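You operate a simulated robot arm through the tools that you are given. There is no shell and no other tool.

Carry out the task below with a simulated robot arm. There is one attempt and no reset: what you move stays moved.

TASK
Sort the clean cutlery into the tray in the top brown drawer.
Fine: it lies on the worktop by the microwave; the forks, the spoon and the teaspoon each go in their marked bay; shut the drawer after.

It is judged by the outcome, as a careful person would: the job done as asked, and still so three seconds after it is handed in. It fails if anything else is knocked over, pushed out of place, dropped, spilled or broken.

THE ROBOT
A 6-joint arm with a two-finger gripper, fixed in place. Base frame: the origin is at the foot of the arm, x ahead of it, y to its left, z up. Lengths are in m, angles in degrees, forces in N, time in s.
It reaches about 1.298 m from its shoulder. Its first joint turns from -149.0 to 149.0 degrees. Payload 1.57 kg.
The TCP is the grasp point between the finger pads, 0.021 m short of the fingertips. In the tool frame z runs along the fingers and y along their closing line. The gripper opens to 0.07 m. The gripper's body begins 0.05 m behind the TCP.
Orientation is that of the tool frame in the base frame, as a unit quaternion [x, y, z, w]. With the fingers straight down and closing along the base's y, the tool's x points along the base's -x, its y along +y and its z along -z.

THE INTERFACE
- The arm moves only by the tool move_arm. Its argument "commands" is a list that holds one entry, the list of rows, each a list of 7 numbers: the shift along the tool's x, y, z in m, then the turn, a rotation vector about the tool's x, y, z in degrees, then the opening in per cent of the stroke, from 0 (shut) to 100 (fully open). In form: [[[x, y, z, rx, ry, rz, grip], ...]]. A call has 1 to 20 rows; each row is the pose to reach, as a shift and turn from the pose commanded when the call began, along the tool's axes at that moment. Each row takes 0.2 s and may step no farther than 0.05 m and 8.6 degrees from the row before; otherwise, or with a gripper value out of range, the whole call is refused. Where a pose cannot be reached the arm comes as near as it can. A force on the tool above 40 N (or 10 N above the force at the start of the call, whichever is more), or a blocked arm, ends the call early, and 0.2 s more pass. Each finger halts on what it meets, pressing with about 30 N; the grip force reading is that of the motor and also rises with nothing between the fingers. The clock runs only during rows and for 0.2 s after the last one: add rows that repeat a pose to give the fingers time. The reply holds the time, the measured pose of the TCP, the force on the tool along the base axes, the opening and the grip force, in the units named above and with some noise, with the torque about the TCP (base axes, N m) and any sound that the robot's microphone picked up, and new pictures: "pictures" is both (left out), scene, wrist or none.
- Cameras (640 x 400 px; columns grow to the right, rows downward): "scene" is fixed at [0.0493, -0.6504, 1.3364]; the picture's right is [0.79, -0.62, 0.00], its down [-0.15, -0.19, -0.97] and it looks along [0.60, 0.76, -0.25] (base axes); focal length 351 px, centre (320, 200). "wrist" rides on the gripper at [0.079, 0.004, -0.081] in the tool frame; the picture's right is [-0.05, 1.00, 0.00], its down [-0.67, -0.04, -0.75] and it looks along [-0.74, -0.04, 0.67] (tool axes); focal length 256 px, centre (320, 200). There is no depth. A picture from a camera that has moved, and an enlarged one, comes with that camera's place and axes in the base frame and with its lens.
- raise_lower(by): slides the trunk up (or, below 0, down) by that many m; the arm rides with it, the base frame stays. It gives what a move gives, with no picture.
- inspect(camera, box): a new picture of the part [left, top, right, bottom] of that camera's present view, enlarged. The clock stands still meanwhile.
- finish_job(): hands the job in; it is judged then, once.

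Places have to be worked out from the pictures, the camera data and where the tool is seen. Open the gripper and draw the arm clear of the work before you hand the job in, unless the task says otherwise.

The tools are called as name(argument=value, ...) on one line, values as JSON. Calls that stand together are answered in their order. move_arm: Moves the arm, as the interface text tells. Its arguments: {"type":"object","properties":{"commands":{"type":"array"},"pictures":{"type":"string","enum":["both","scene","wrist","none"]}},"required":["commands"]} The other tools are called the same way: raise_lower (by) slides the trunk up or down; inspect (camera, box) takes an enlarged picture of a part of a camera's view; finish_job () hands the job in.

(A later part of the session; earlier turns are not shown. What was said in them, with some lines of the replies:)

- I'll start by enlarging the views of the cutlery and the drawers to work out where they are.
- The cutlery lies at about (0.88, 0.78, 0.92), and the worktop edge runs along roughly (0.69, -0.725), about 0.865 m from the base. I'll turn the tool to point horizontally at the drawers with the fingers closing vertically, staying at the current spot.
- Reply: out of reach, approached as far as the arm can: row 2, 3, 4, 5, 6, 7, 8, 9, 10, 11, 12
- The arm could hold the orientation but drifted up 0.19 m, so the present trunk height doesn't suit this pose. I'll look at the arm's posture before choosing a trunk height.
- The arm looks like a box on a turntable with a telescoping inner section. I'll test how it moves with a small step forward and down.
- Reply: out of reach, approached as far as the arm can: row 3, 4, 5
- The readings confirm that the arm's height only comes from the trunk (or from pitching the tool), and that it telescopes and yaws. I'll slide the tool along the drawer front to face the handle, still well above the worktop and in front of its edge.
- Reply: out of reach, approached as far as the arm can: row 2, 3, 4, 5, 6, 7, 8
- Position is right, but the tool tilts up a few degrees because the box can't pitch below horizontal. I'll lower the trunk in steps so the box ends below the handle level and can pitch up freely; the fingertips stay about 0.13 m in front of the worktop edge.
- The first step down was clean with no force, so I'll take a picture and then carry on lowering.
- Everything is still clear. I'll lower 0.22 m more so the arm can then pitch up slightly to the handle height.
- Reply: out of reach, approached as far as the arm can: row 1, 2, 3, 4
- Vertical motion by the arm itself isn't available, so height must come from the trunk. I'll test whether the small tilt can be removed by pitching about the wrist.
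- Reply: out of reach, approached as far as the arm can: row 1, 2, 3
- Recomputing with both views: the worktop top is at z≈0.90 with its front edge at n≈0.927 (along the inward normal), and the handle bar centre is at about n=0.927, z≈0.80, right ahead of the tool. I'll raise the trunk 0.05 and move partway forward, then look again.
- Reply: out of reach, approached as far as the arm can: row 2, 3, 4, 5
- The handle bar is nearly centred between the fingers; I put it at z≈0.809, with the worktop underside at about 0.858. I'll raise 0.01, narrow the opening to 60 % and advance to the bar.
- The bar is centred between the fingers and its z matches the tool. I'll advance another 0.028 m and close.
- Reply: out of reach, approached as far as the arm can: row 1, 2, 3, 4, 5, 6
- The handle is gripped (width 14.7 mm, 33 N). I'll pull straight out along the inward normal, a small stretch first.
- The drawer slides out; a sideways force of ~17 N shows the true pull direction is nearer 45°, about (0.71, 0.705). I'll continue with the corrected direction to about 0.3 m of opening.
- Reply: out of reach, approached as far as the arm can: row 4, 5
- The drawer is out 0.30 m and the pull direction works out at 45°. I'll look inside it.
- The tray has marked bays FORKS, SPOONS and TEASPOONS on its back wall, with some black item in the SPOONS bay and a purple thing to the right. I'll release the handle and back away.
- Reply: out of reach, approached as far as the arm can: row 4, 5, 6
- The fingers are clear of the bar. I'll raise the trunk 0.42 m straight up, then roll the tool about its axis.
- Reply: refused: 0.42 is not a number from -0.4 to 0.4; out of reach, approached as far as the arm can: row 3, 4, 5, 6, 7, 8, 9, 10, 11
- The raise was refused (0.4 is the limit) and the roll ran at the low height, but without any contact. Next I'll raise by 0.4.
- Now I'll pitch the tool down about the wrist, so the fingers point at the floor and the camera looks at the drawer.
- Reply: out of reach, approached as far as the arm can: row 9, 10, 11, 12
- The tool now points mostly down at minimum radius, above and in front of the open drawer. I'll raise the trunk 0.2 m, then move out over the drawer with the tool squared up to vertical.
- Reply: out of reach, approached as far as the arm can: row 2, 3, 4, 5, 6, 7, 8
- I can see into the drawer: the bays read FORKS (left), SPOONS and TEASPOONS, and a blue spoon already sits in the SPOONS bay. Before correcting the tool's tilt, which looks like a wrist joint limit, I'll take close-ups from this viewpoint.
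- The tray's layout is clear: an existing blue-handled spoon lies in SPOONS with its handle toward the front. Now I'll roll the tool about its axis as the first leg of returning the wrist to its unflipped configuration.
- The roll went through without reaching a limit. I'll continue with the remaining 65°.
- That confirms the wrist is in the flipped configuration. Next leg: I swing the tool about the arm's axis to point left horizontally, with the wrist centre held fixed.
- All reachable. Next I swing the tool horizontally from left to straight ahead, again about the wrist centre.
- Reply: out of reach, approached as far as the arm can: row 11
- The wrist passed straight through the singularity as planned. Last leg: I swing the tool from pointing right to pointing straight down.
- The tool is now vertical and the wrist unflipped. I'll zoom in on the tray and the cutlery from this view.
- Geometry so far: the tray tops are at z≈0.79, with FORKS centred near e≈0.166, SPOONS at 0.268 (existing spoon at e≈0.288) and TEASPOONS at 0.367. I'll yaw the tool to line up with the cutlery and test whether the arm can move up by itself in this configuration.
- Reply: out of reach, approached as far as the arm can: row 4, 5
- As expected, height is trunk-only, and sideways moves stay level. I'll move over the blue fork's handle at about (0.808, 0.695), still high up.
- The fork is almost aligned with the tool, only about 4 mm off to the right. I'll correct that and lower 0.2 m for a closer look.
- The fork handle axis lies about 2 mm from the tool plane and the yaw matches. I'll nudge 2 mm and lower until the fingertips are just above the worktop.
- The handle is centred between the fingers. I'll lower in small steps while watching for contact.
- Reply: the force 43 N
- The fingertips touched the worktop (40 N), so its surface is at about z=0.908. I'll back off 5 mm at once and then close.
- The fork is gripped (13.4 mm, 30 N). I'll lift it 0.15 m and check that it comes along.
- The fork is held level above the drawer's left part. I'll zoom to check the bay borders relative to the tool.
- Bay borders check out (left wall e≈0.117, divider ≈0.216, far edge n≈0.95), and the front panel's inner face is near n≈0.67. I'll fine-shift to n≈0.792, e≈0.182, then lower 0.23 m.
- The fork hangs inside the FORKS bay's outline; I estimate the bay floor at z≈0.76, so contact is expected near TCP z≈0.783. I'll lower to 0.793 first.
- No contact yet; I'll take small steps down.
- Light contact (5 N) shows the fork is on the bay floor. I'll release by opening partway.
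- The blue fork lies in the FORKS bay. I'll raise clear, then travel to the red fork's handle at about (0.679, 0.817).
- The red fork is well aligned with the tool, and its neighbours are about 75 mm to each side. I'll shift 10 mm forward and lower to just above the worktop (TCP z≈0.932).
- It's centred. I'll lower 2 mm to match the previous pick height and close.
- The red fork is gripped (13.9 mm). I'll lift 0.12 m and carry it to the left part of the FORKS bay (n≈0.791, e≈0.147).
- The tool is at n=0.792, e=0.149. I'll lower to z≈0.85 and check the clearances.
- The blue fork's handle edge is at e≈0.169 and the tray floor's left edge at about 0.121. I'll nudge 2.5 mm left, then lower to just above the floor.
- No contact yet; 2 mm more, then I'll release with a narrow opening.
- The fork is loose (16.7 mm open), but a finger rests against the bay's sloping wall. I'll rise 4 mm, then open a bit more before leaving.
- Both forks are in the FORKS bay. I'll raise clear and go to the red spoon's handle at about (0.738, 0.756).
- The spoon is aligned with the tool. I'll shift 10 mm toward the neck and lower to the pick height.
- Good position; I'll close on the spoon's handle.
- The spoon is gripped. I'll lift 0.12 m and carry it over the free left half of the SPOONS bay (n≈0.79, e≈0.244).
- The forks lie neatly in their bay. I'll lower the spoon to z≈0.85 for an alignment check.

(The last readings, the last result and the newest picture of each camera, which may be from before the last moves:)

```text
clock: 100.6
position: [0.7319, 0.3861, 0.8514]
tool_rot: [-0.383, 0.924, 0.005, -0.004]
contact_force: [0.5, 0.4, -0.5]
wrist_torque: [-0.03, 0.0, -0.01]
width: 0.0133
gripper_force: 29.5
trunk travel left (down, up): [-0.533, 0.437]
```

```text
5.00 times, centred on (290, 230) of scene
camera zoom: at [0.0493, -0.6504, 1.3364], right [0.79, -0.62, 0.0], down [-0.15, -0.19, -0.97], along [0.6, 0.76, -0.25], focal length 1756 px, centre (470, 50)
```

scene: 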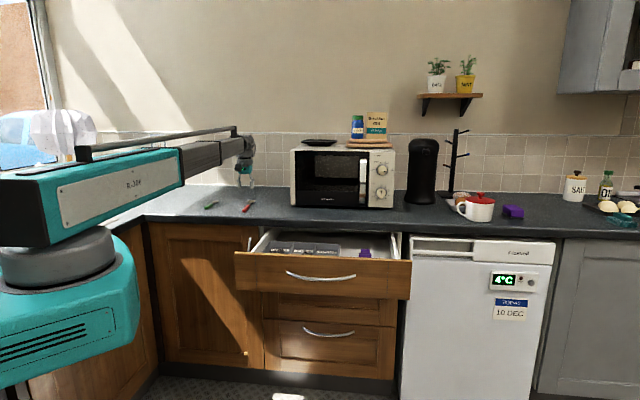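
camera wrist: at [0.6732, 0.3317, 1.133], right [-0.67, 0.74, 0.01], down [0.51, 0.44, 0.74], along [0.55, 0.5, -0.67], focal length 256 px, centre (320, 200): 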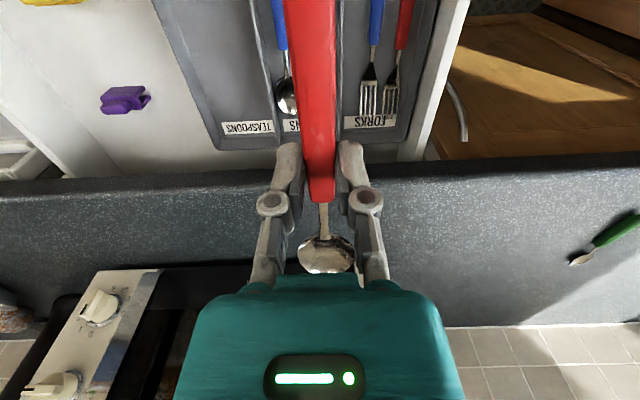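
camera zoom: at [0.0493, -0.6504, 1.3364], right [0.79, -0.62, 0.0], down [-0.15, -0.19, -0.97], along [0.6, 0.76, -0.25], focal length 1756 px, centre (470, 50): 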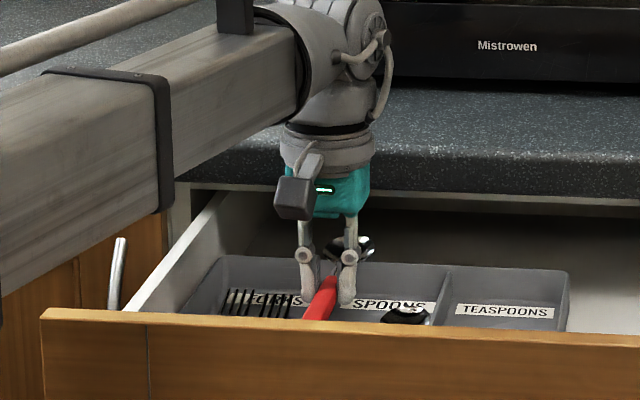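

The spoon is centred in the free strip: divider at e≈0.217, existing spoon's handle edge at about 0.277. I'll lower to just above the bay floor.

raise_lower(by=-0.059)

raise_lower(by=-0.002)

inspect(camera="wrist", box=[120, 0, 520, 280])

```text
clock: 101.6
position: [0.7323, 0.3871, 0.7922]
tool_rot: [-0.382, 0.924, 0.004, -0.005]
contact_force: [0.4, -0.7, -0.3]
wrist_torque: [-0.02, 0.01, -0.01]
width: 0.0132
gripper_force: 30.1
trunk travel left (down, up): [-0.474, 0.496]
```

```text
clock: 102.1
position: [0.7322, 0.3861, 0.791]
tool_rot: [-0.383, 0.924, 0.005, -0.005]
contact_force: [-0.6, 0.5, 1.2]
wrist_torque: [0.05, -0.02, -0.01]
width: 0.0136
gripper_force: 29.7
trunk travel left (down, up): [-0.472, 0.498]
```

```text
1.43 times, centred on (320, 140) of wrist
camera zoom: at [0.673, 0.332, 0.872], right [-0.67, 0.74, 0.01], down [0.51, 0.44, 0.74], along [0.55, 0.5, -0.67], focal length 366 px, centre (320, 286)
```

zoom: 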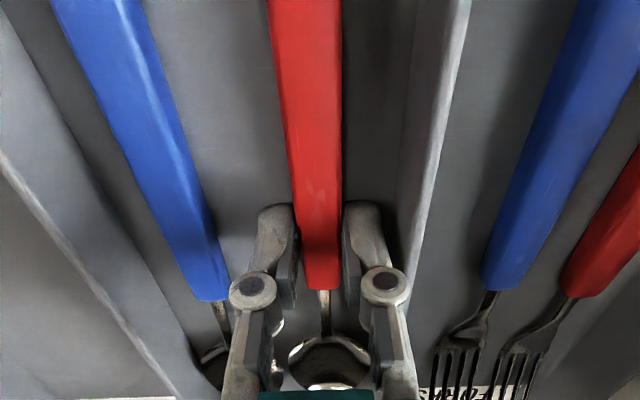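

It's practically on the floor (first trace of contact). I'll release with a narrow opening.

move_arm(commands=[[[0, 0, 0, 0, 0, 0, 22], [0, 0, 0, 0, 0, 0, 30], [0, 0, 0, 0, 0, 0, 30]]], pictures="wrist")

```text
clock: 102.9
position: [0.7319, 0.3856, 0.7906]
tool_rot: [-0.383, 0.924, 0.004, -0.004]
contact_force: [0.7, -0.9, -0.2]
wrist_torque: [0.03, -0.02, 0.02]
width: 0.021
gripper_force: 0.1
trunk travel left (down, up): [-0.472, 0.498]
camera wrist: at [0.6731, 0.3321, 0.872], right [-0.67, 0.74, 0.01], down [0.51, 0.44, 0.74], along [0.55, 0.5, -0.67], focal length 256 px, centre (320, 200)
```

wrist: 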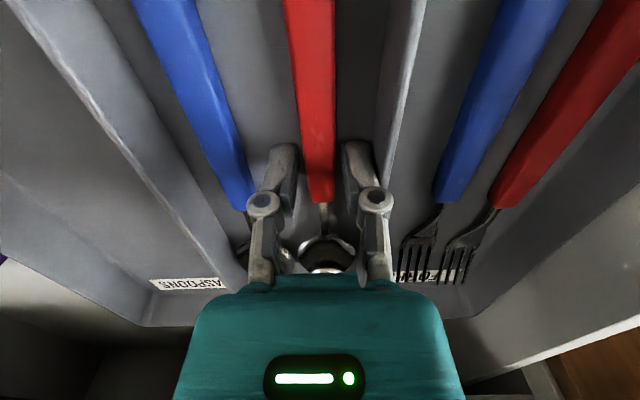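

The spoon is released. I'll raise clear and travel to the green teaspoon at about (0.613, 0.879).

raise_lower(by=0.23)

move_arm(commands=[[[-0.0221, 0.036, 0, 0, 0, 0.2, 40], [-0.0442, 0.0721, 0, 0, 0, 0.4, 60], [-0.0662, 0.1081, 0, 0, 0, 0.6, 60], [-0.0883, 0.1442, 0, 0, 0, 0.8, 60], [-0.1104, 0.1802, 0, 0, 0, 1, 60], [-0.1325, 0.2163, 0, 0, 0, 1.2, 60], [-0.1546, 0.2523, 0, 0, 0, 1.5, 60], [-0.1767, 0.2883, 0, 0, 0, 1.7, 60], [-0.1988, 0.3244, 0, 0, 0, 1.9, 60], [-0.2208, 0.3604, 0, 0, 0, 2.1, 60], [-0.2429, 0.3965, 0, 0, 0, 2.3, 60], [-0.265, 0.4325, 0, 0, 0, 2.5, 60], [-0.265, 0.4325, 0, 0, 0, 2.5, 60]]])

```text
clock: 105.3
position: [0.7322, 0.386, 1.0201]
tool_rot: [-0.383, 0.924, 0.004, -0.005]
contact_force: [-0.8, 0.6, -0.2]
wrist_torque: [0.03, 0.01, -0.02]
width: 0.0212
gripper_force: 0.0
trunk travel left (down, up): [-0.702, 0.268]
```

```text
clock: 108.1
position: [0.6138, 0.8793, 1.0193]
tool_rot: [-0.362, 0.932, 0.005, -0.005]
contact_force: [0.8, 1.5, 0.7]
wrist_torque: [-0.03, 0.03, 0.0]
width: 0.0422
gripper_force: 0.1
out of reach, approached as far as the arm can: row 5, 6, 7, 8, 9, 10, 11, 12, 13
trunk travel left (down, up): [-0.702, 0.268]
camera wrist: at [0.5522, 0.8275, 1.1019], right [-0.63, 0.77, 0.01], down [0.52, 0.42, 0.74], along [0.57, 0.48, -0.67], focal length 256 px, centre (320, 200)
```

scene: 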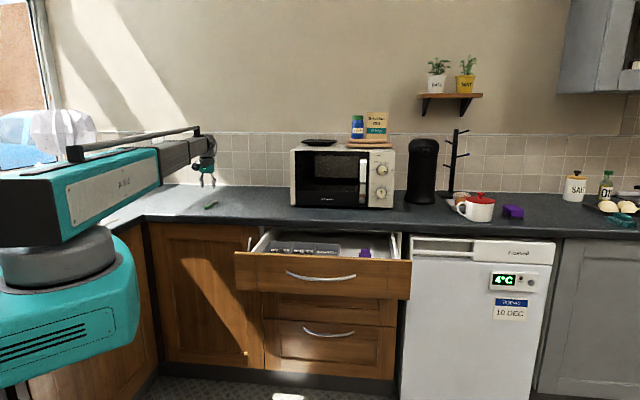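
wrist: 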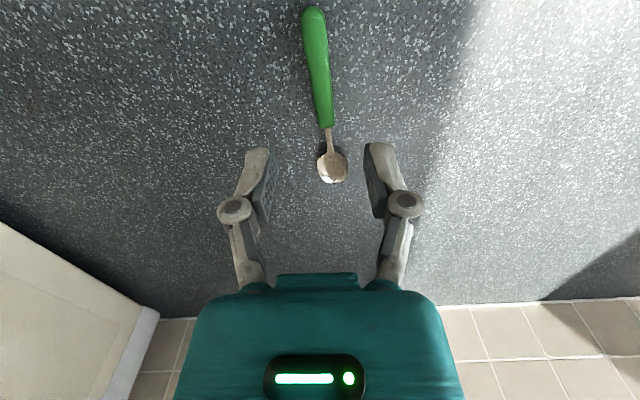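

The teaspoon needs a 4.6° yaw and a few millimetres of shift. I'll apply that and lower to the pick height.

move_arm(commands=[[[-0.005, 0.0023, 0, 0, 0, -4.6, 60], [-0.005, 0.0023, 0, 0, 0, -4.6, 60]]], pictures="wrist")

raise_lower(by=-0.087)

inspect(camera="wrist", box=[160, 0, 480, 260])

```text
clock: 108.7
position: [0.6152, 0.883, 1.0207]
tool_rot: [-0.401, 0.916, 0.005, -0.004]
contact_force: [0.8, -0.1, 0.0]
wrist_torque: [0.0, 0.0, 0.01]
width: 0.0419
gripper_force: 0.0
trunk travel left (down, up): [-0.702, 0.268]
camera wrist: at [0.5584, 0.8274, 1.1019], right [-0.7, 0.72, 0.01], down [0.49, 0.46, 0.74], along [0.53, 0.52, -0.67], focal length 256 px, centre (320, 200)
```

wrist: 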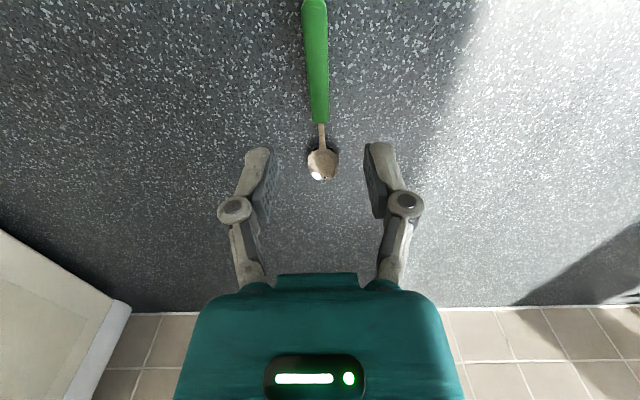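

```text
clock: 109.9
position: [0.6149, 0.8828, 0.9341]
tool_rot: [-0.4, 0.917, 0.005, -0.004]
contact_force: [-0.5, -0.2, -0.2]
wrist_torque: [0.02, -0.02, -0.02]
width: 0.042
gripper_force: 0.1
trunk travel left (down, up): [-0.615, 0.355]
```

```text
1.54 times, centred on (320, 130) of wrist
camera zoom: at [0.5583, 0.8273, 1.015], right [-0.7, 0.72, 0.01], down [0.49, 0.46, 0.74], along [0.53, 0.52, -0.67], focal length 394 px, centre (320, 308)
```

zoom: 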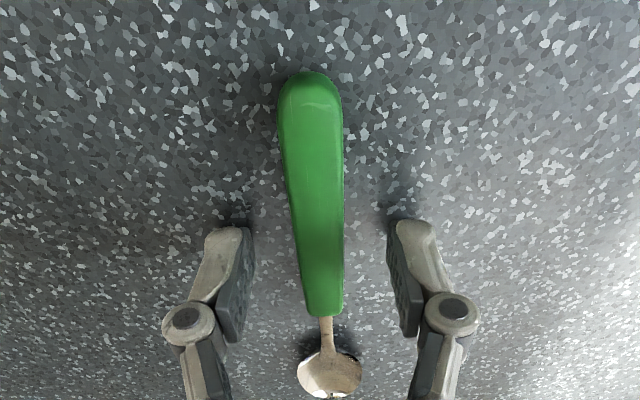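

Centred. I'll lower the last 3 mm and close.

raise_lower(by=-0.003)

move_arm(commands=[[[0, 0, 0, 0, 0, 0, 40], [0, 0, 0, 0, 0, 0, 20], [0, 0, 0, 0, 0, 0, 0], [0, 0, 0, 0, 0, 0, 0], [0, 0, 0, 0, 0, 0, 0]]], pictures="wrist")

```text
clock: 110.4
position: [0.6161, 0.8826, 0.9302]
tool_rot: [-0.4, 0.917, 0.006, -0.003]
contact_force: [0.3, 0.2, -0.3]
wrist_torque: [-0.03, -0.02, -0.01]
width: 0.0421
gripper_force: 0.0
trunk travel left (down, up): [-0.612, 0.358]
```

```text
clock: 111.6
position: [0.616, 0.8833, 0.9316]
tool_rot: [-0.4, 0.917, 0.006, -0.003]
contact_force: [1.6, -0.8, 4.5]
wrist_torque: [0.01, -0.11, 0.01]
width: 0.0136
gripper_force: 29.8
trunk travel left (down, up): [-0.612, 0.358]
camera wrist: at [0.5583, 0.827, 1.0124], right [-0.7, 0.72, 0.01], down [0.49, 0.46, 0.74], along [0.53, 0.52, -0.67], focal length 256 px, centre (320, 200)
```

wrist: 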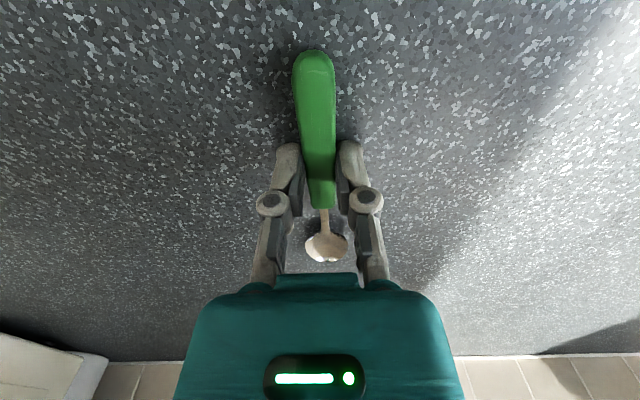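

The teaspoon is gripped. I'll lift 0.12 m and carry it over the TEASPOONS bay (n≈0.79, e≈0.365).

raise_lower(by=0.12)

move_arm(commands=[[[0.0207, -0.0388, 0, 0, 0, 0.2, 0], [0.0414, -0.0776, 0, 0, 0, 0.3, 0], [0.0622, -0.1165, 0, 0, 0, 0.5, 0], [0.0829, -0.1553, 0, 0, 0, 0.6, 0], [0.1036, -0.1941, 0, 0, 0, 0.8, 0], [0.1243, -0.2329, 0, 0, 0, 0.9, 0], [0.145, -0.2717, 0, 0, 0, 1.1, 0], [0.1658, -0.3106, 0, 0, 0, 1.2, 0], [0.1865, -0.3494, 0, 0, 0, 1.4, 0], [0.2072, -0.3882, 0, 0, 0, 1.5, 0], [0.2279, -0.427, 0, 0, 0, 1.7, 0], [0.2487, -0.4659, 0, 0, 0, 1.8, 0], [0.2694, -0.5047, 0, 0, 0, 2.0, 0], [0.2901, -0.5435, 0, 0, 0, 2.1, 0], [0.2901, -0.5435, 0, 0, 0, 2.1, 0]]])

```text
clock: 113.1
position: [0.615, 0.8833, 1.0504]
tool_rot: [-0.4, 0.917, 0.005, -0.005]
contact_force: [0.6, -0.2, -0.3]
wrist_torque: [-0.02, 0.03, 0.03]
width: 0.0139
gripper_force: 30.1
trunk travel left (down, up): [-0.732, 0.238]
```

```text
clock: 116.3
position: [0.8177, 0.3007, 1.0504]
tool_rot: [-0.383, 0.924, 0.004, -0.004]
contact_force: [0.5, 0.1, 0.0]
wrist_torque: [-0.01, 0.0, 0.01]
width: 0.0136
gripper_force: 29.7
out of reach, approached as far as the arm can: row 8, 10, 11, 12, 13, 14, 15
trunk travel left (down, up): [-0.732, 0.238]
camera wrist: at [0.759, 0.2468, 1.1319], right [-0.67, 0.74, 0.01], down [0.5, 0.44, 0.74], along [0.55, 0.5, -0.67], focal length 256 px, centre (320, 200)
```

scene: 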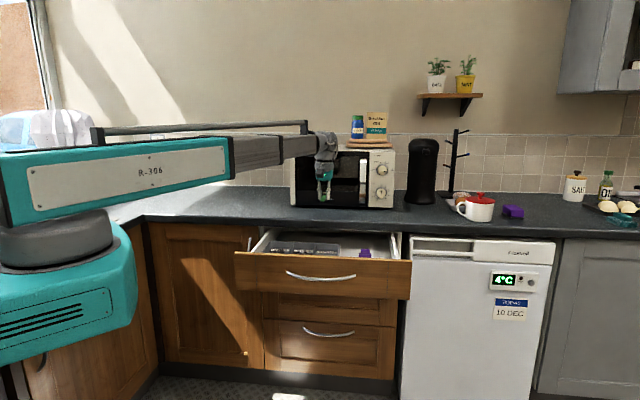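
wrist: 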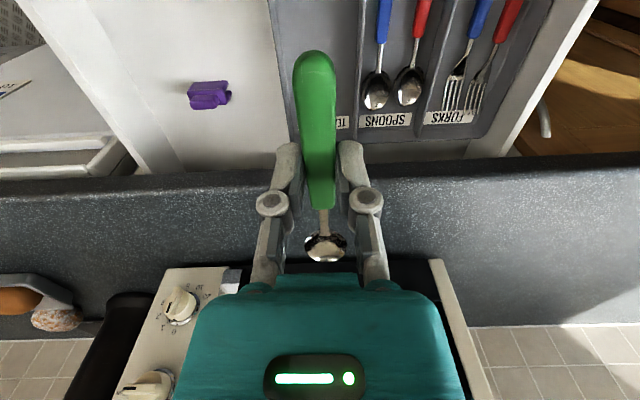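

All three placed pieces look right from here. I'll lower the teaspoon to z≈0.85 and check its lateral position.

raise_lower(by=-0.2)

inspect(camera="wrist", box=[120, 0, 520, 280])

```text
clock: 118.5
position: [0.8177, 0.3014, 0.8493]
tool_rot: [-0.383, 0.924, 0.004, -0.005]
contact_force: [-0.2, -0.3, 0.0]
wrist_torque: [-0.01, 0.0, -0.01]
width: 0.0136
gripper_force: 29.9
trunk travel left (down, up): [-0.532, 0.438]
```

```text
1.43 times, centred on (320, 140) of wrist
camera zoom: at [0.7588, 0.2474, 0.932], right [-0.67, 0.74, 0.01], down [0.51, 0.44, 0.74], along [0.55, 0.5, -0.67], focal length 366 px, centre (320, 286)
```

zoom: 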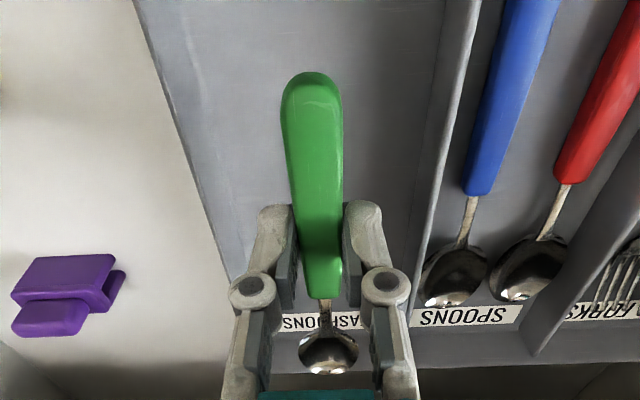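

The teaspoon is in the middle of its bay with good clearance. I'll lower to the floor.

raise_lower(by=-0.058)

raise_lower(by=-0.003)

inspect(camera="wrist", box=[120, 0, 520, 280])

```text
clock: 119.5
position: [0.8174, 0.3011, 0.7929]
tool_rot: [-0.383, 0.924, 0.005, -0.006]
contact_force: [0.1, 0.1, 0.0]
wrist_torque: [-0.02, -0.02, -0.04]
width: 0.0135
gripper_force: 30.0
trunk travel left (down, up): [-0.474, 0.496]
```

```text
clock: 120.0
position: [0.8179, 0.3005, 0.7904]
tool_rot: [-0.383, 0.924, 0.005, -0.005]
contact_force: [1.1, 0.4, 4.8]
wrist_torque: [0.12, -0.17, 0.0]
width: 0.0137
gripper_force: 29.6
trunk travel left (down, up): [-0.471, 0.499]
```

```text
1.43 times, centred on (320, 140) of wrist
camera zoom: at [0.7586, 0.2473, 0.8714], right [-0.67, 0.74, 0.01], down [0.5, 0.44, 0.74], along [0.55, 0.5, -0.67], focal length 366 px, centre (320, 286)
```

zoom: 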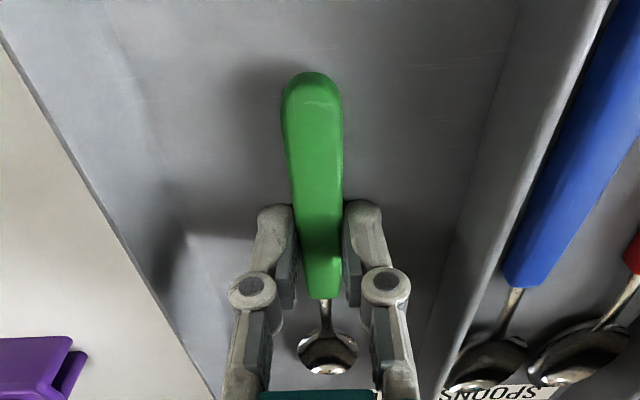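

Light floor contact (5 N); I'll release.

move_arm(commands=[[[0, 0, 0, 0, 0, 0, 25], [0, 0, 0, 0, 0, 0, 40], [0, 0, 0, 0, 0, 0, 40]]], pictures="wrist")

raise_lower(by=0.25)

inspect(camera="wrist", box=[0, 0, 640, 400])

```text
clock: 120.8
position: [0.8183, 0.3016, 0.7902]
tool_rot: [-0.383, 0.924, 0.005, -0.005]
contact_force: [0.0, -0.7, -0.1]
wrist_torque: [0.05, -0.02, 0.0]
width: 0.0279
gripper_force: 0.1
trunk travel left (down, up): [-0.471, 0.499]
camera wrist: at [0.7588, 0.2473, 0.871], right [-0.67, 0.74, 0.01], down [0.51, 0.44, 0.74], along [0.55, 0.5, -0.67], focal length 256 px, centre (320, 200)
```

wrist: 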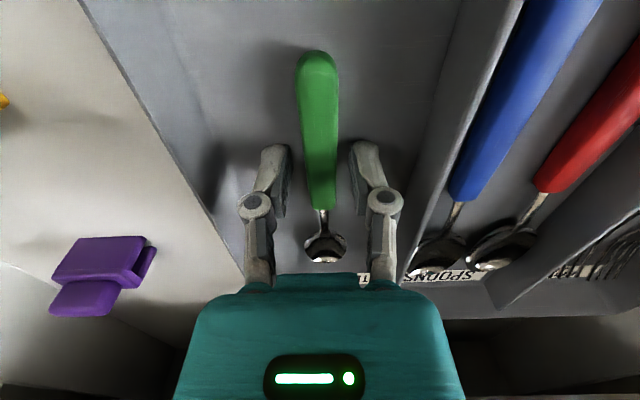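

```text
clock: 123.4
position: [0.8182, 0.2999, 1.0399]
tool_rot: [-0.382, 0.924, 0.005, -0.004]
contact_force: [-0.1, -0.2, -0.4]
wrist_torque: [0.02, 0.01, 0.01]
width: 0.0281
gripper_force: 0.0
trunk travel left (down, up): [-0.721, 0.249]
```

```text
1.00 times, centred on (320, 200) of wrist (not enlarged: the box is as wide or as high as the picture)
camera zoom: at [0.7589, 0.2475, 1.1209], right [-0.67, 0.74, 0.01], down [0.51, 0.44, 0.74], along [0.55, 0.5, -0.67], focal length 256 px, centre (320, 200)
```

zoom: 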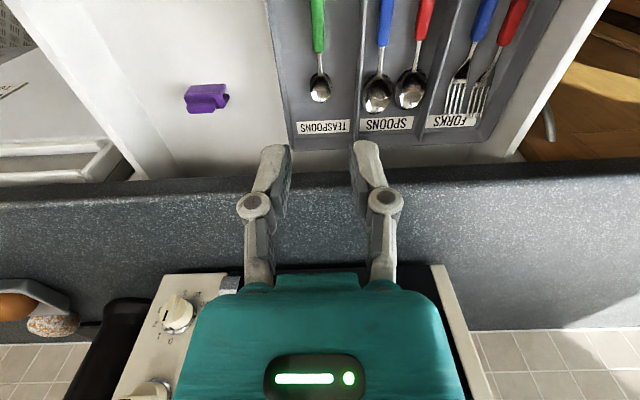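

All four pieces are in their marked bays. To shut the drawer I'll retreat high above the front, close the fingers, then pitch the tool horizontal to push the front panel just below its handle.

move_arm(commands=[[[0.0431, -0.0054, 0, 0, 0, 0, 20], [0.0861, -0.0107, 0, 0, 0, 0, 0], [0.1292, -0.0161, 0, 0, 0, 0, 0], [0.1722, -0.0214, 0, 0, 0, 0, 0], [0.2153, -0.0268, 0, 0, 0, 0, 0], [0.2584, -0.0321, 0, 0, 0, 0, 0], [0.3014, -0.0375, 0, 0, 0, 0, 0], [0.3445, -0.0428, 0, 0, 0, 0, 0], [0.3875, -0.0482, 0, 0, 0, 0, 0], [0.4306, -0.0535, 0, 0, 0, 0, 0], [0.4306, -0.0535, 0, 0, 0, 0, 0]]])

```text
clock: 125.8
position: [0.5493, -0.0434, 1.0398]
tool_rot: [-0.382, 0.924, 0.005, -0.003]
contact_force: [-0.3, -0.2, 0.2]
wrist_torque: [-0.01, 0.0, -0.01]
width: 0.0001
gripper_force: 29.0
trunk travel left (down, up): [-0.721, 0.249]
camera wrist: at [0.4904, -0.0973, 1.121], right [-0.67, 0.74, 0.01], down [0.5, 0.44, 0.74], along [0.55, 0.5, -0.67], focal length 256 px, centre (320, 200)
```

scene: 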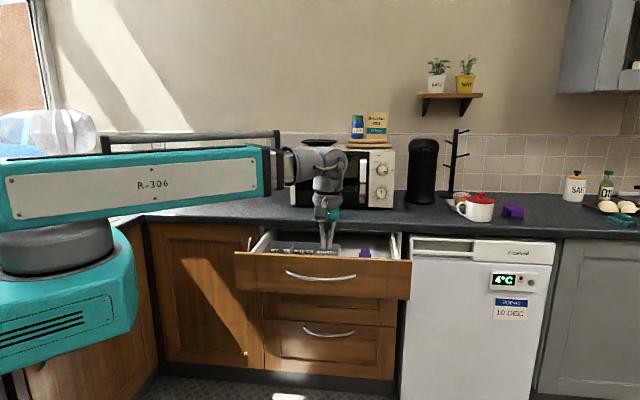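
wrist: 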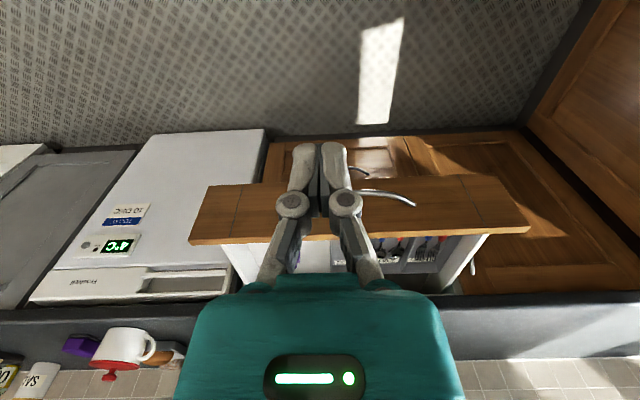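

In position. I'll pitch the tool up to horizontal, pointing at the drawers, about the fixed wrist centre.

move_arm(commands=[[[-0.0268, 0, -0.0019, 0, -8.18, 0, 0], [-0.053, 0, -0.0076, 0, -16.36, 0, 0], [-0.0781, 0, -0.017, 0, -24.55, 0, 0], [-0.1017, 0, -0.0299, 0, -32.73, 0, 0], [-0.1231, 0, -0.0459, 0, -40.91, 0, 0], [-0.1421, 0, -0.0649, 0, -49.09, 0, 0], [-0.1581, 0, -0.0863, 0, -57.27, 0, 0], [-0.171, 0, -0.1099, 0, -65.45, 0, 0], [-0.1804, 0, -0.135, 0, -73.64, 0, 0], [-0.1861, 0, -0.1612, 0, -81.82, 0, 0], [-0.188, 0, -0.188, 0, -90, 0, 0]]])

```text
clock: 128.2
position: [0.6868, 0.0895, 1.2244]
tool_rot: [-0.268, 0.655, 0.275, 0.651]
contact_force: [0.1, -0.3, 0.2]
wrist_torque: [-0.03, 0.01, -0.01]
width: 0.0003
gripper_force: 28.3
out of reach, approached as far as the arm can: row 8, 9, 11
trunk travel left (down, up): [-0.721, 0.249]
camera wrist: at [0.6242, 0.0353, 1.1461], right [-0.71, 0.71, 0.06], down [-0.5, -0.56, 0.67], along [0.51, 0.44, 0.74], focal length 256 px, centre (320, 200)
```

scene: 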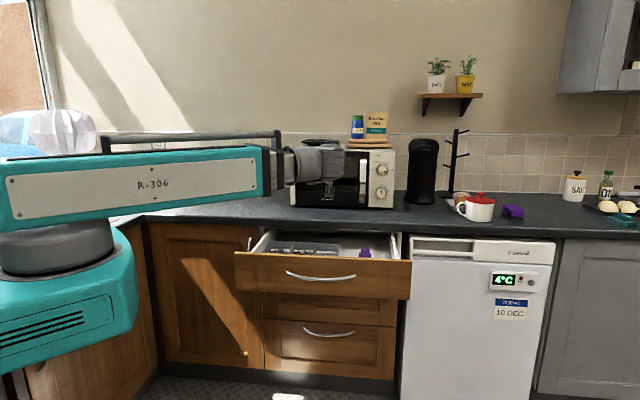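
wrist: 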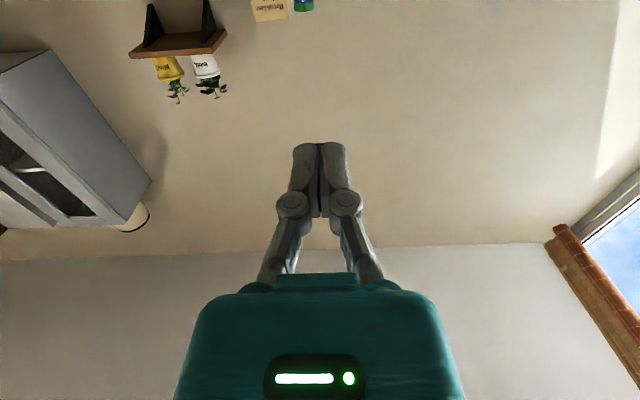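

The tool is horizontal at n=0.549, e=0.422, with the fingertips 4 cm in front of the handle bar. I'll lower in two steps.

raise_lower(by=-0.35)

inspect(camera="scene", box=[220, 200, 430, 340])

inspect(camera="wrist", box=[0, 0, 640, 400])

```text
clock: 131.6
position: [0.6854, 0.0887, 0.8754]
tool_rot: [-0.267, 0.656, 0.274, 0.651]
contact_force: [-0.1, 0.0, -0.1]
wrist_torque: [0.02, 0.0, 0.0]
width: 0.0
gripper_force: 28.0
trunk travel left (down, up): [-0.371, 0.599]
```

```text
2.86 times, centred on (325, 270) of scene
camera zoom: at [0.0493, -0.6504, 1.3364], right [0.79, -0.62, 0.0], down [-0.15, -0.19, -0.97], along [0.6, 0.76, -0.25], focal length 1003 px, centre (306, 0)
```

zoom: 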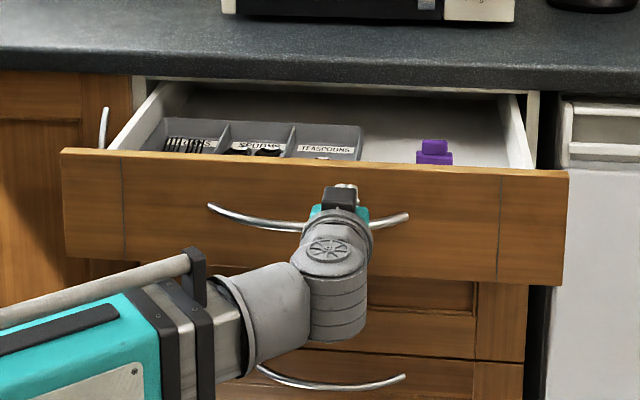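

```text
1.00 times, centred on (320, 200) of wrist (not enlarged: the box is as wide or as high as the picture)
camera zoom: at [0.624, 0.0353, 0.796], right [-0.71, 0.71, 0.07], down [-0.49, -0.56, 0.67], along [0.51, 0.44, 0.74], focal length 256 px, centre (320, 200)
```

zoom: 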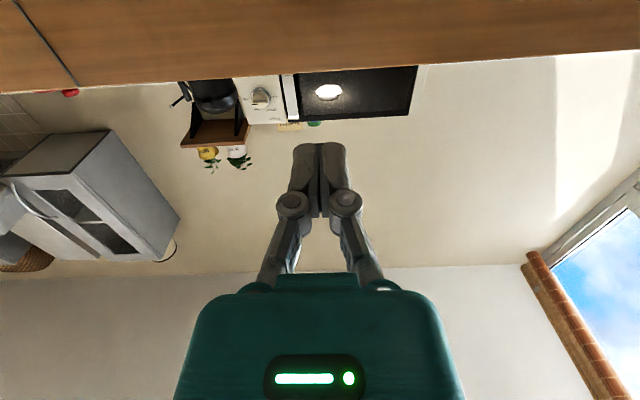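

The approach is clear. I'll lower another 0.105 m, so the tips are level with the panel below the handle bar.

raise_lower(by=-0.105)

inspect(camera="wrist", box=[0, 0, 640, 400])

```text
clock: 133.0
position: [0.6859, 0.0893, 0.7701]
tool_rot: [-0.268, 0.656, 0.275, 0.651]
contact_force: [-0.5, 0.4, -0.5]
wrist_torque: [0.01, -0.01, 0.02]
width: 0.0
gripper_force: 28.9
trunk travel left (down, up): [-0.266, 0.704]
```

```text
1.00 times, centred on (320, 200) of wrist (not enlarged: the box is as wide or as high as the picture)
camera zoom: at [0.624, 0.0353, 0.691], right [-0.71, 0.71, 0.07], down [-0.49, -0.56, 0.67], along [0.51, 0.44, 0.74], focal length 256 px, centre (320, 200)
```

zoom: 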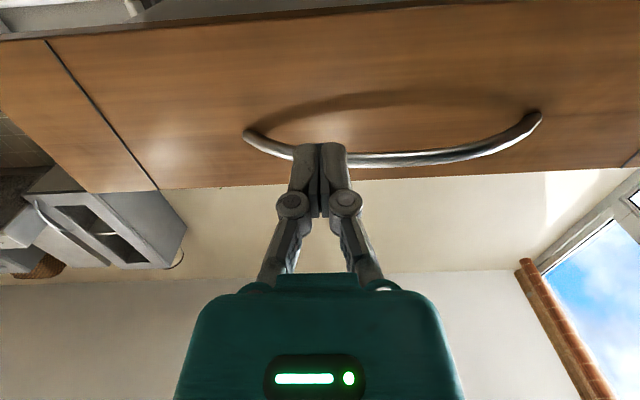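

The fingers will pass beneath the bar. I'll push forward gently at 0.1 m/s.

move_arm(commands=[[[0, 0, 0.02, 0, 0, 0, 0], [0, 0, 0.04, 0, 0, 0, 0], [0, 0, 0.06, 0, 0, 0, 0], [0, 0, 0.075, 0, 0, 0, 0], [0, 0, 0.085, 0, 0, 0, 0], [0, 0, 0.095, 0, 0, 0, 0], [0, 0, 0.11, 0, 0, 0, 0], [0, 0, 0.125, 0, 0, 0, 0], [0, 0, 0.14, 0, 0, 0, 0], [0, 0, 0.16, 0, 0, 0, 0], [0, 0, 0.18, 0, 0, 0, 0], [0, 0, 0.2, 0, 0, 0, 0]]])

```text
clock: 135.6
position: [0.8295, 0.2313, 0.7699]
tool_rot: [-0.267, 0.657, 0.274, 0.65]
contact_force: [-0.9, -0.3, 1.1]
wrist_torque: [0.01, 0.01, 0.01]
width: 0.0
gripper_force: 28.7
trunk travel left (down, up): [-0.266, 0.704]
camera wrist: at [0.7672, 0.1775, 0.6907], right [-0.71, 0.71, 0.07], down [-0.49, -0.56, 0.67], along [0.51, 0.44, 0.74], focal length 256 px, centre (320, 200)
```

scene: 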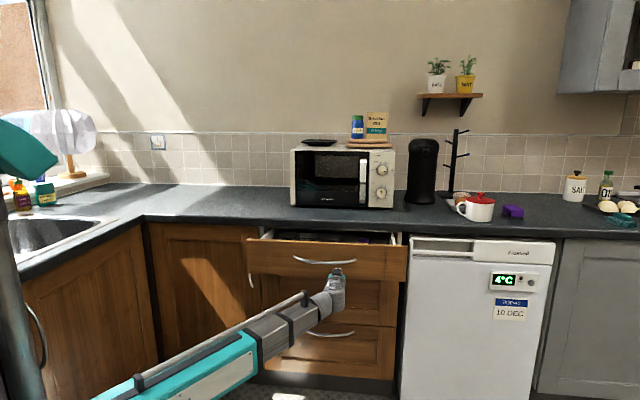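
wrist: 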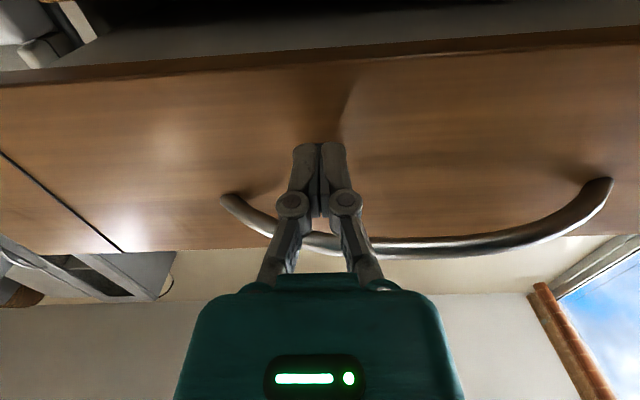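

The drawer is closing smoothly. I'll keep pushing, slowing toward the end.

move_arm(commands=[[[0, 0, 0.02, 0, 0, 0, 0], [0, 0, 0.04, 0, 0, 0, 0], [0, 0, 0.06, 0, 0, 0, 0], [0, 0, 0.08, 0, 0, 0, 0], [0, 0, 0.1, 0, 0, 0, 0], [0, 0, 0.12, 0, 0, 0, 0], [0, 0, 0.135, 0, 0, 0, 0], [0, 0, 0.145, 0, 0, 0, 0], [0, 0, 0.155, 0, 0, 0, 0], [0, 0, 0.165, 0, 0, 0, 0]]])

```text
clock: 137.8
position: [0.9442, 0.3492, 0.7695]
tool_rot: [-0.266, 0.657, 0.274, 0.649]
contact_force: [-0.2, 0.8, 0.4]
wrist_torque: [0.0, 0.0, -0.07]
width: 0.0004
gripper_force: 28.8
trunk travel left (down, up): [-0.266, 0.704]
camera wrist: at [0.8819, 0.2939, 0.6907], right [-0.71, 0.71, 0.07], down [-0.49, -0.56, 0.67], along [0.51, 0.44, 0.74], focal length 256 px, centre (320, 200)
```

scene: 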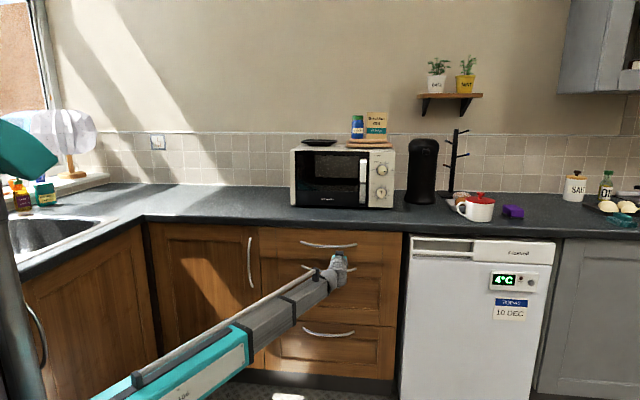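
wrist: 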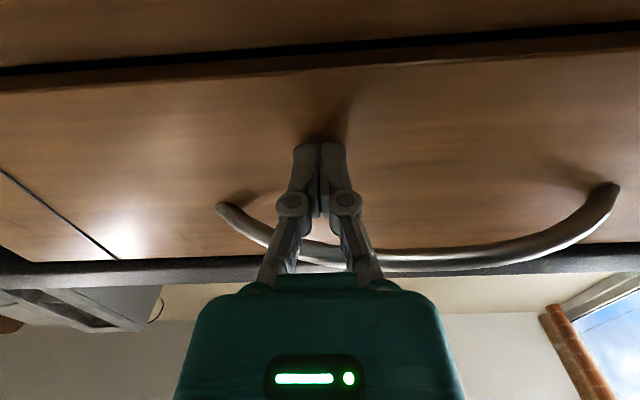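

Nearly shut. I'll push the last bit in small steps until there is resistance.

move_arm(commands=[[[0, 0, 0.005, 0, 0, 0, 0], [0, 0, 0.01, 0, 0, 0, 0], [0, 0, 0.014, 0, 0, 0, 0], [0, 0, 0.018, 0, 0, 0, 0], [0, 0, 0.022, 0, 0, 0, 0]]])

inspect(camera="scene", box=[240, 210, 420, 320])

```text
clock: 139.0
position: [0.9556, 0.3596, 0.7697]
tool_rot: [-0.267, 0.657, 0.273, 0.65]
contact_force: [-3.9, -4.9, -2.1]
wrist_torque: [0.0, 0.04, -0.04]
width: 0.006
gripper_force: 28.5
trunk travel left (down, up): [-0.266, 0.704]
stopped in row 5: the force on the tool passed its limit at 46 N (the readings are from after the stop); the commanded pose is now the measured one
camera wrist: at [0.8937, 0.3048, 0.6908], right [-0.71, 0.71, 0.06], down [-0.49, -0.55, 0.67], along [0.51, 0.44, 0.74], focal length 256 px, centre (320, 200)
```

scene: 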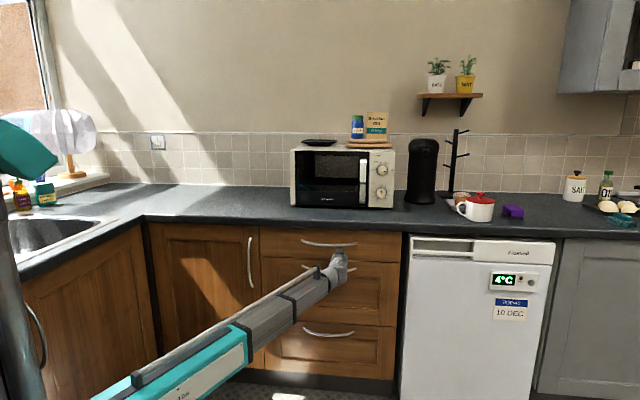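
wrist: 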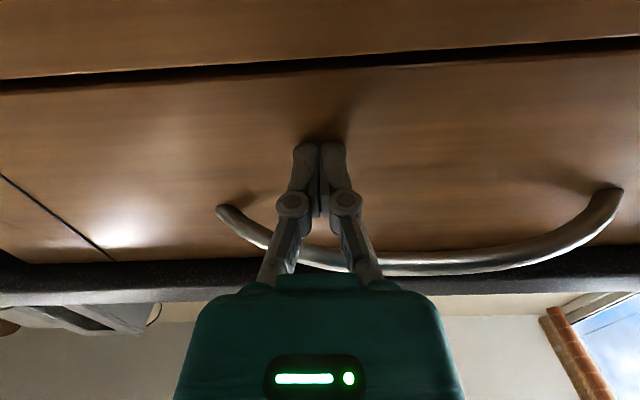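

```text
3.56 times, centred on (330, 265) of scene
camera zoom: at [0.0493, -0.6504, 1.3364], right [0.79, -0.62, 0.0], down [-0.15, -0.19, -0.97], along [0.6, 0.76, -0.25], focal length 1249 px, centre (284, -31)
```

zoom: 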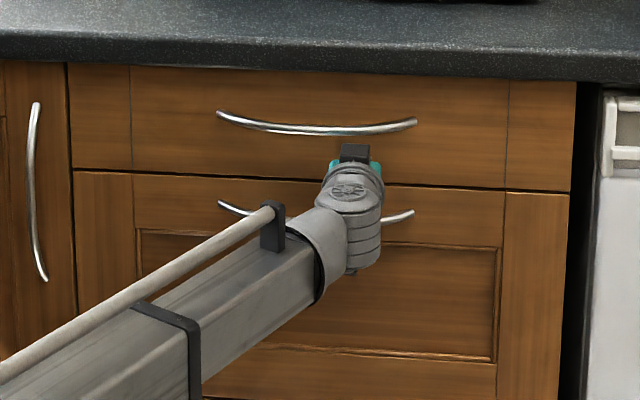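

The push ended on the drawer's stop, and its front sits where it was at the start. I'll back straight away from under the handle, then open the gripper.

move_arm(commands=[[[0, 0, -0.02, 0, 0, 0, 0], [0, 0, -0.05, 0, 0, 0, 0], [0, 0, -0.09, 0, 0, 0, 0], [0, 0, -0.13, 0, 0, 0, 0], [0, 0, -0.17, 0, 0, 0, 50], [0, 0, -0.21, 0, 0, 0, 100], [0, 0, -0.25, 0, 0, 0, 100], [0, 0, -0.29, 0, 0, 0, 100], [0, 0, -0.33, 0, 0, 0, 100], [0, 0, -0.33, 0, 0, 0, 100]]])

inspect(camera="scene", box=[240, 210, 420, 320])

```text
clock: 141.2
position: [0.7227, 0.1262, 0.7696]
tool_rot: [-0.268, 0.657, 0.272, 0.65]
contact_force: [0.1, 0.6, 0.2]
wrist_torque: [-0.01, -0.03, 0.02]
width: 0.0701
gripper_force: 0.1
trunk travel left (down, up): [-0.266, 0.704]
camera wrist: at [0.6607, 0.0709, 0.6905], right [-0.71, 0.71, 0.06], down [-0.49, -0.55, 0.67], along [0.51, 0.44, 0.74], focal length 256 px, centre (320, 200)
```

scene: 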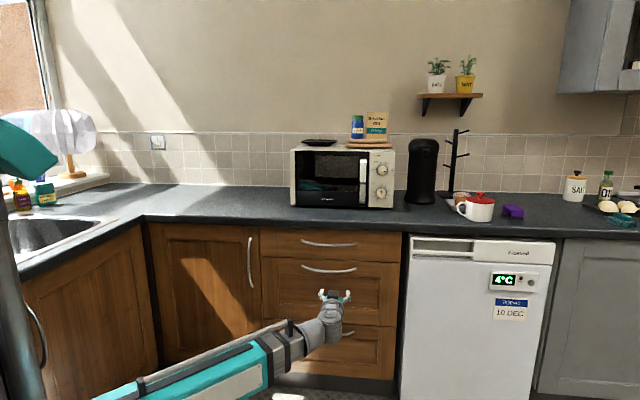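
wrist: 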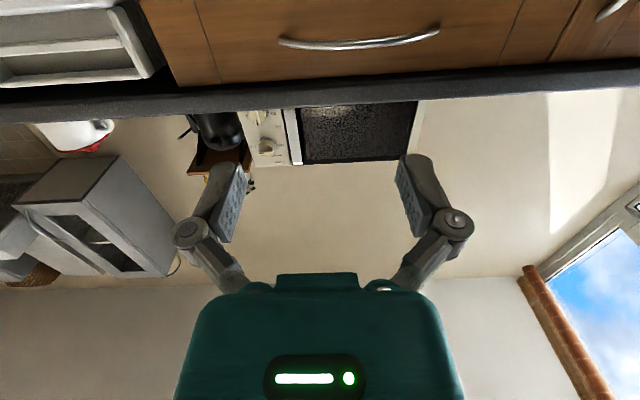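

```text
3.56 times, centred on (330, 265) of scene
camera zoom: at [0.0493, -0.6504, 1.3364], right [0.79, -0.62, 0.0], down [-0.15, -0.19, -0.97], along [0.6, 0.76, -0.25], focal length 1249 px, centre (284, -31)
```

zoom: 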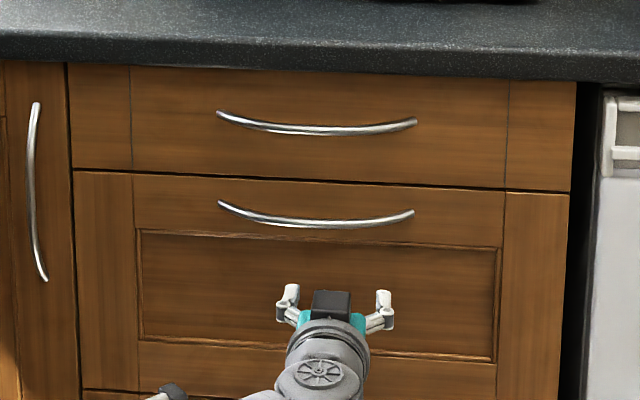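

The drawer is fully shut, the worktop is clear of cutlery and everything else stands as before. The gripper is open and well clear, so I'll hand the job in.

finish_job()

```text
The job is handed in.
```

The cutlery is sorted into the tray in the top brown drawer, and the drawer is shut. The job has been handed in.

- **Forks:** the blue and red forks lie side by side in the FORKS bay.
- **Spoon:** the red spoon is in the SPOONS bay, next to the blue-handled spoon that was already there.
- **Teaspoon:** the green teaspoon is in the TEASPOONS bay.

I pushed the drawer in until it met its stop, and its front now sits where it was at the start. In the last pictures nothing else looks moved. The arm is backed away with the gripper open.

While I was lowering for the first fork, the fingertips pressed on the worktop at about 40 N. I backed off at once and saw no damage.
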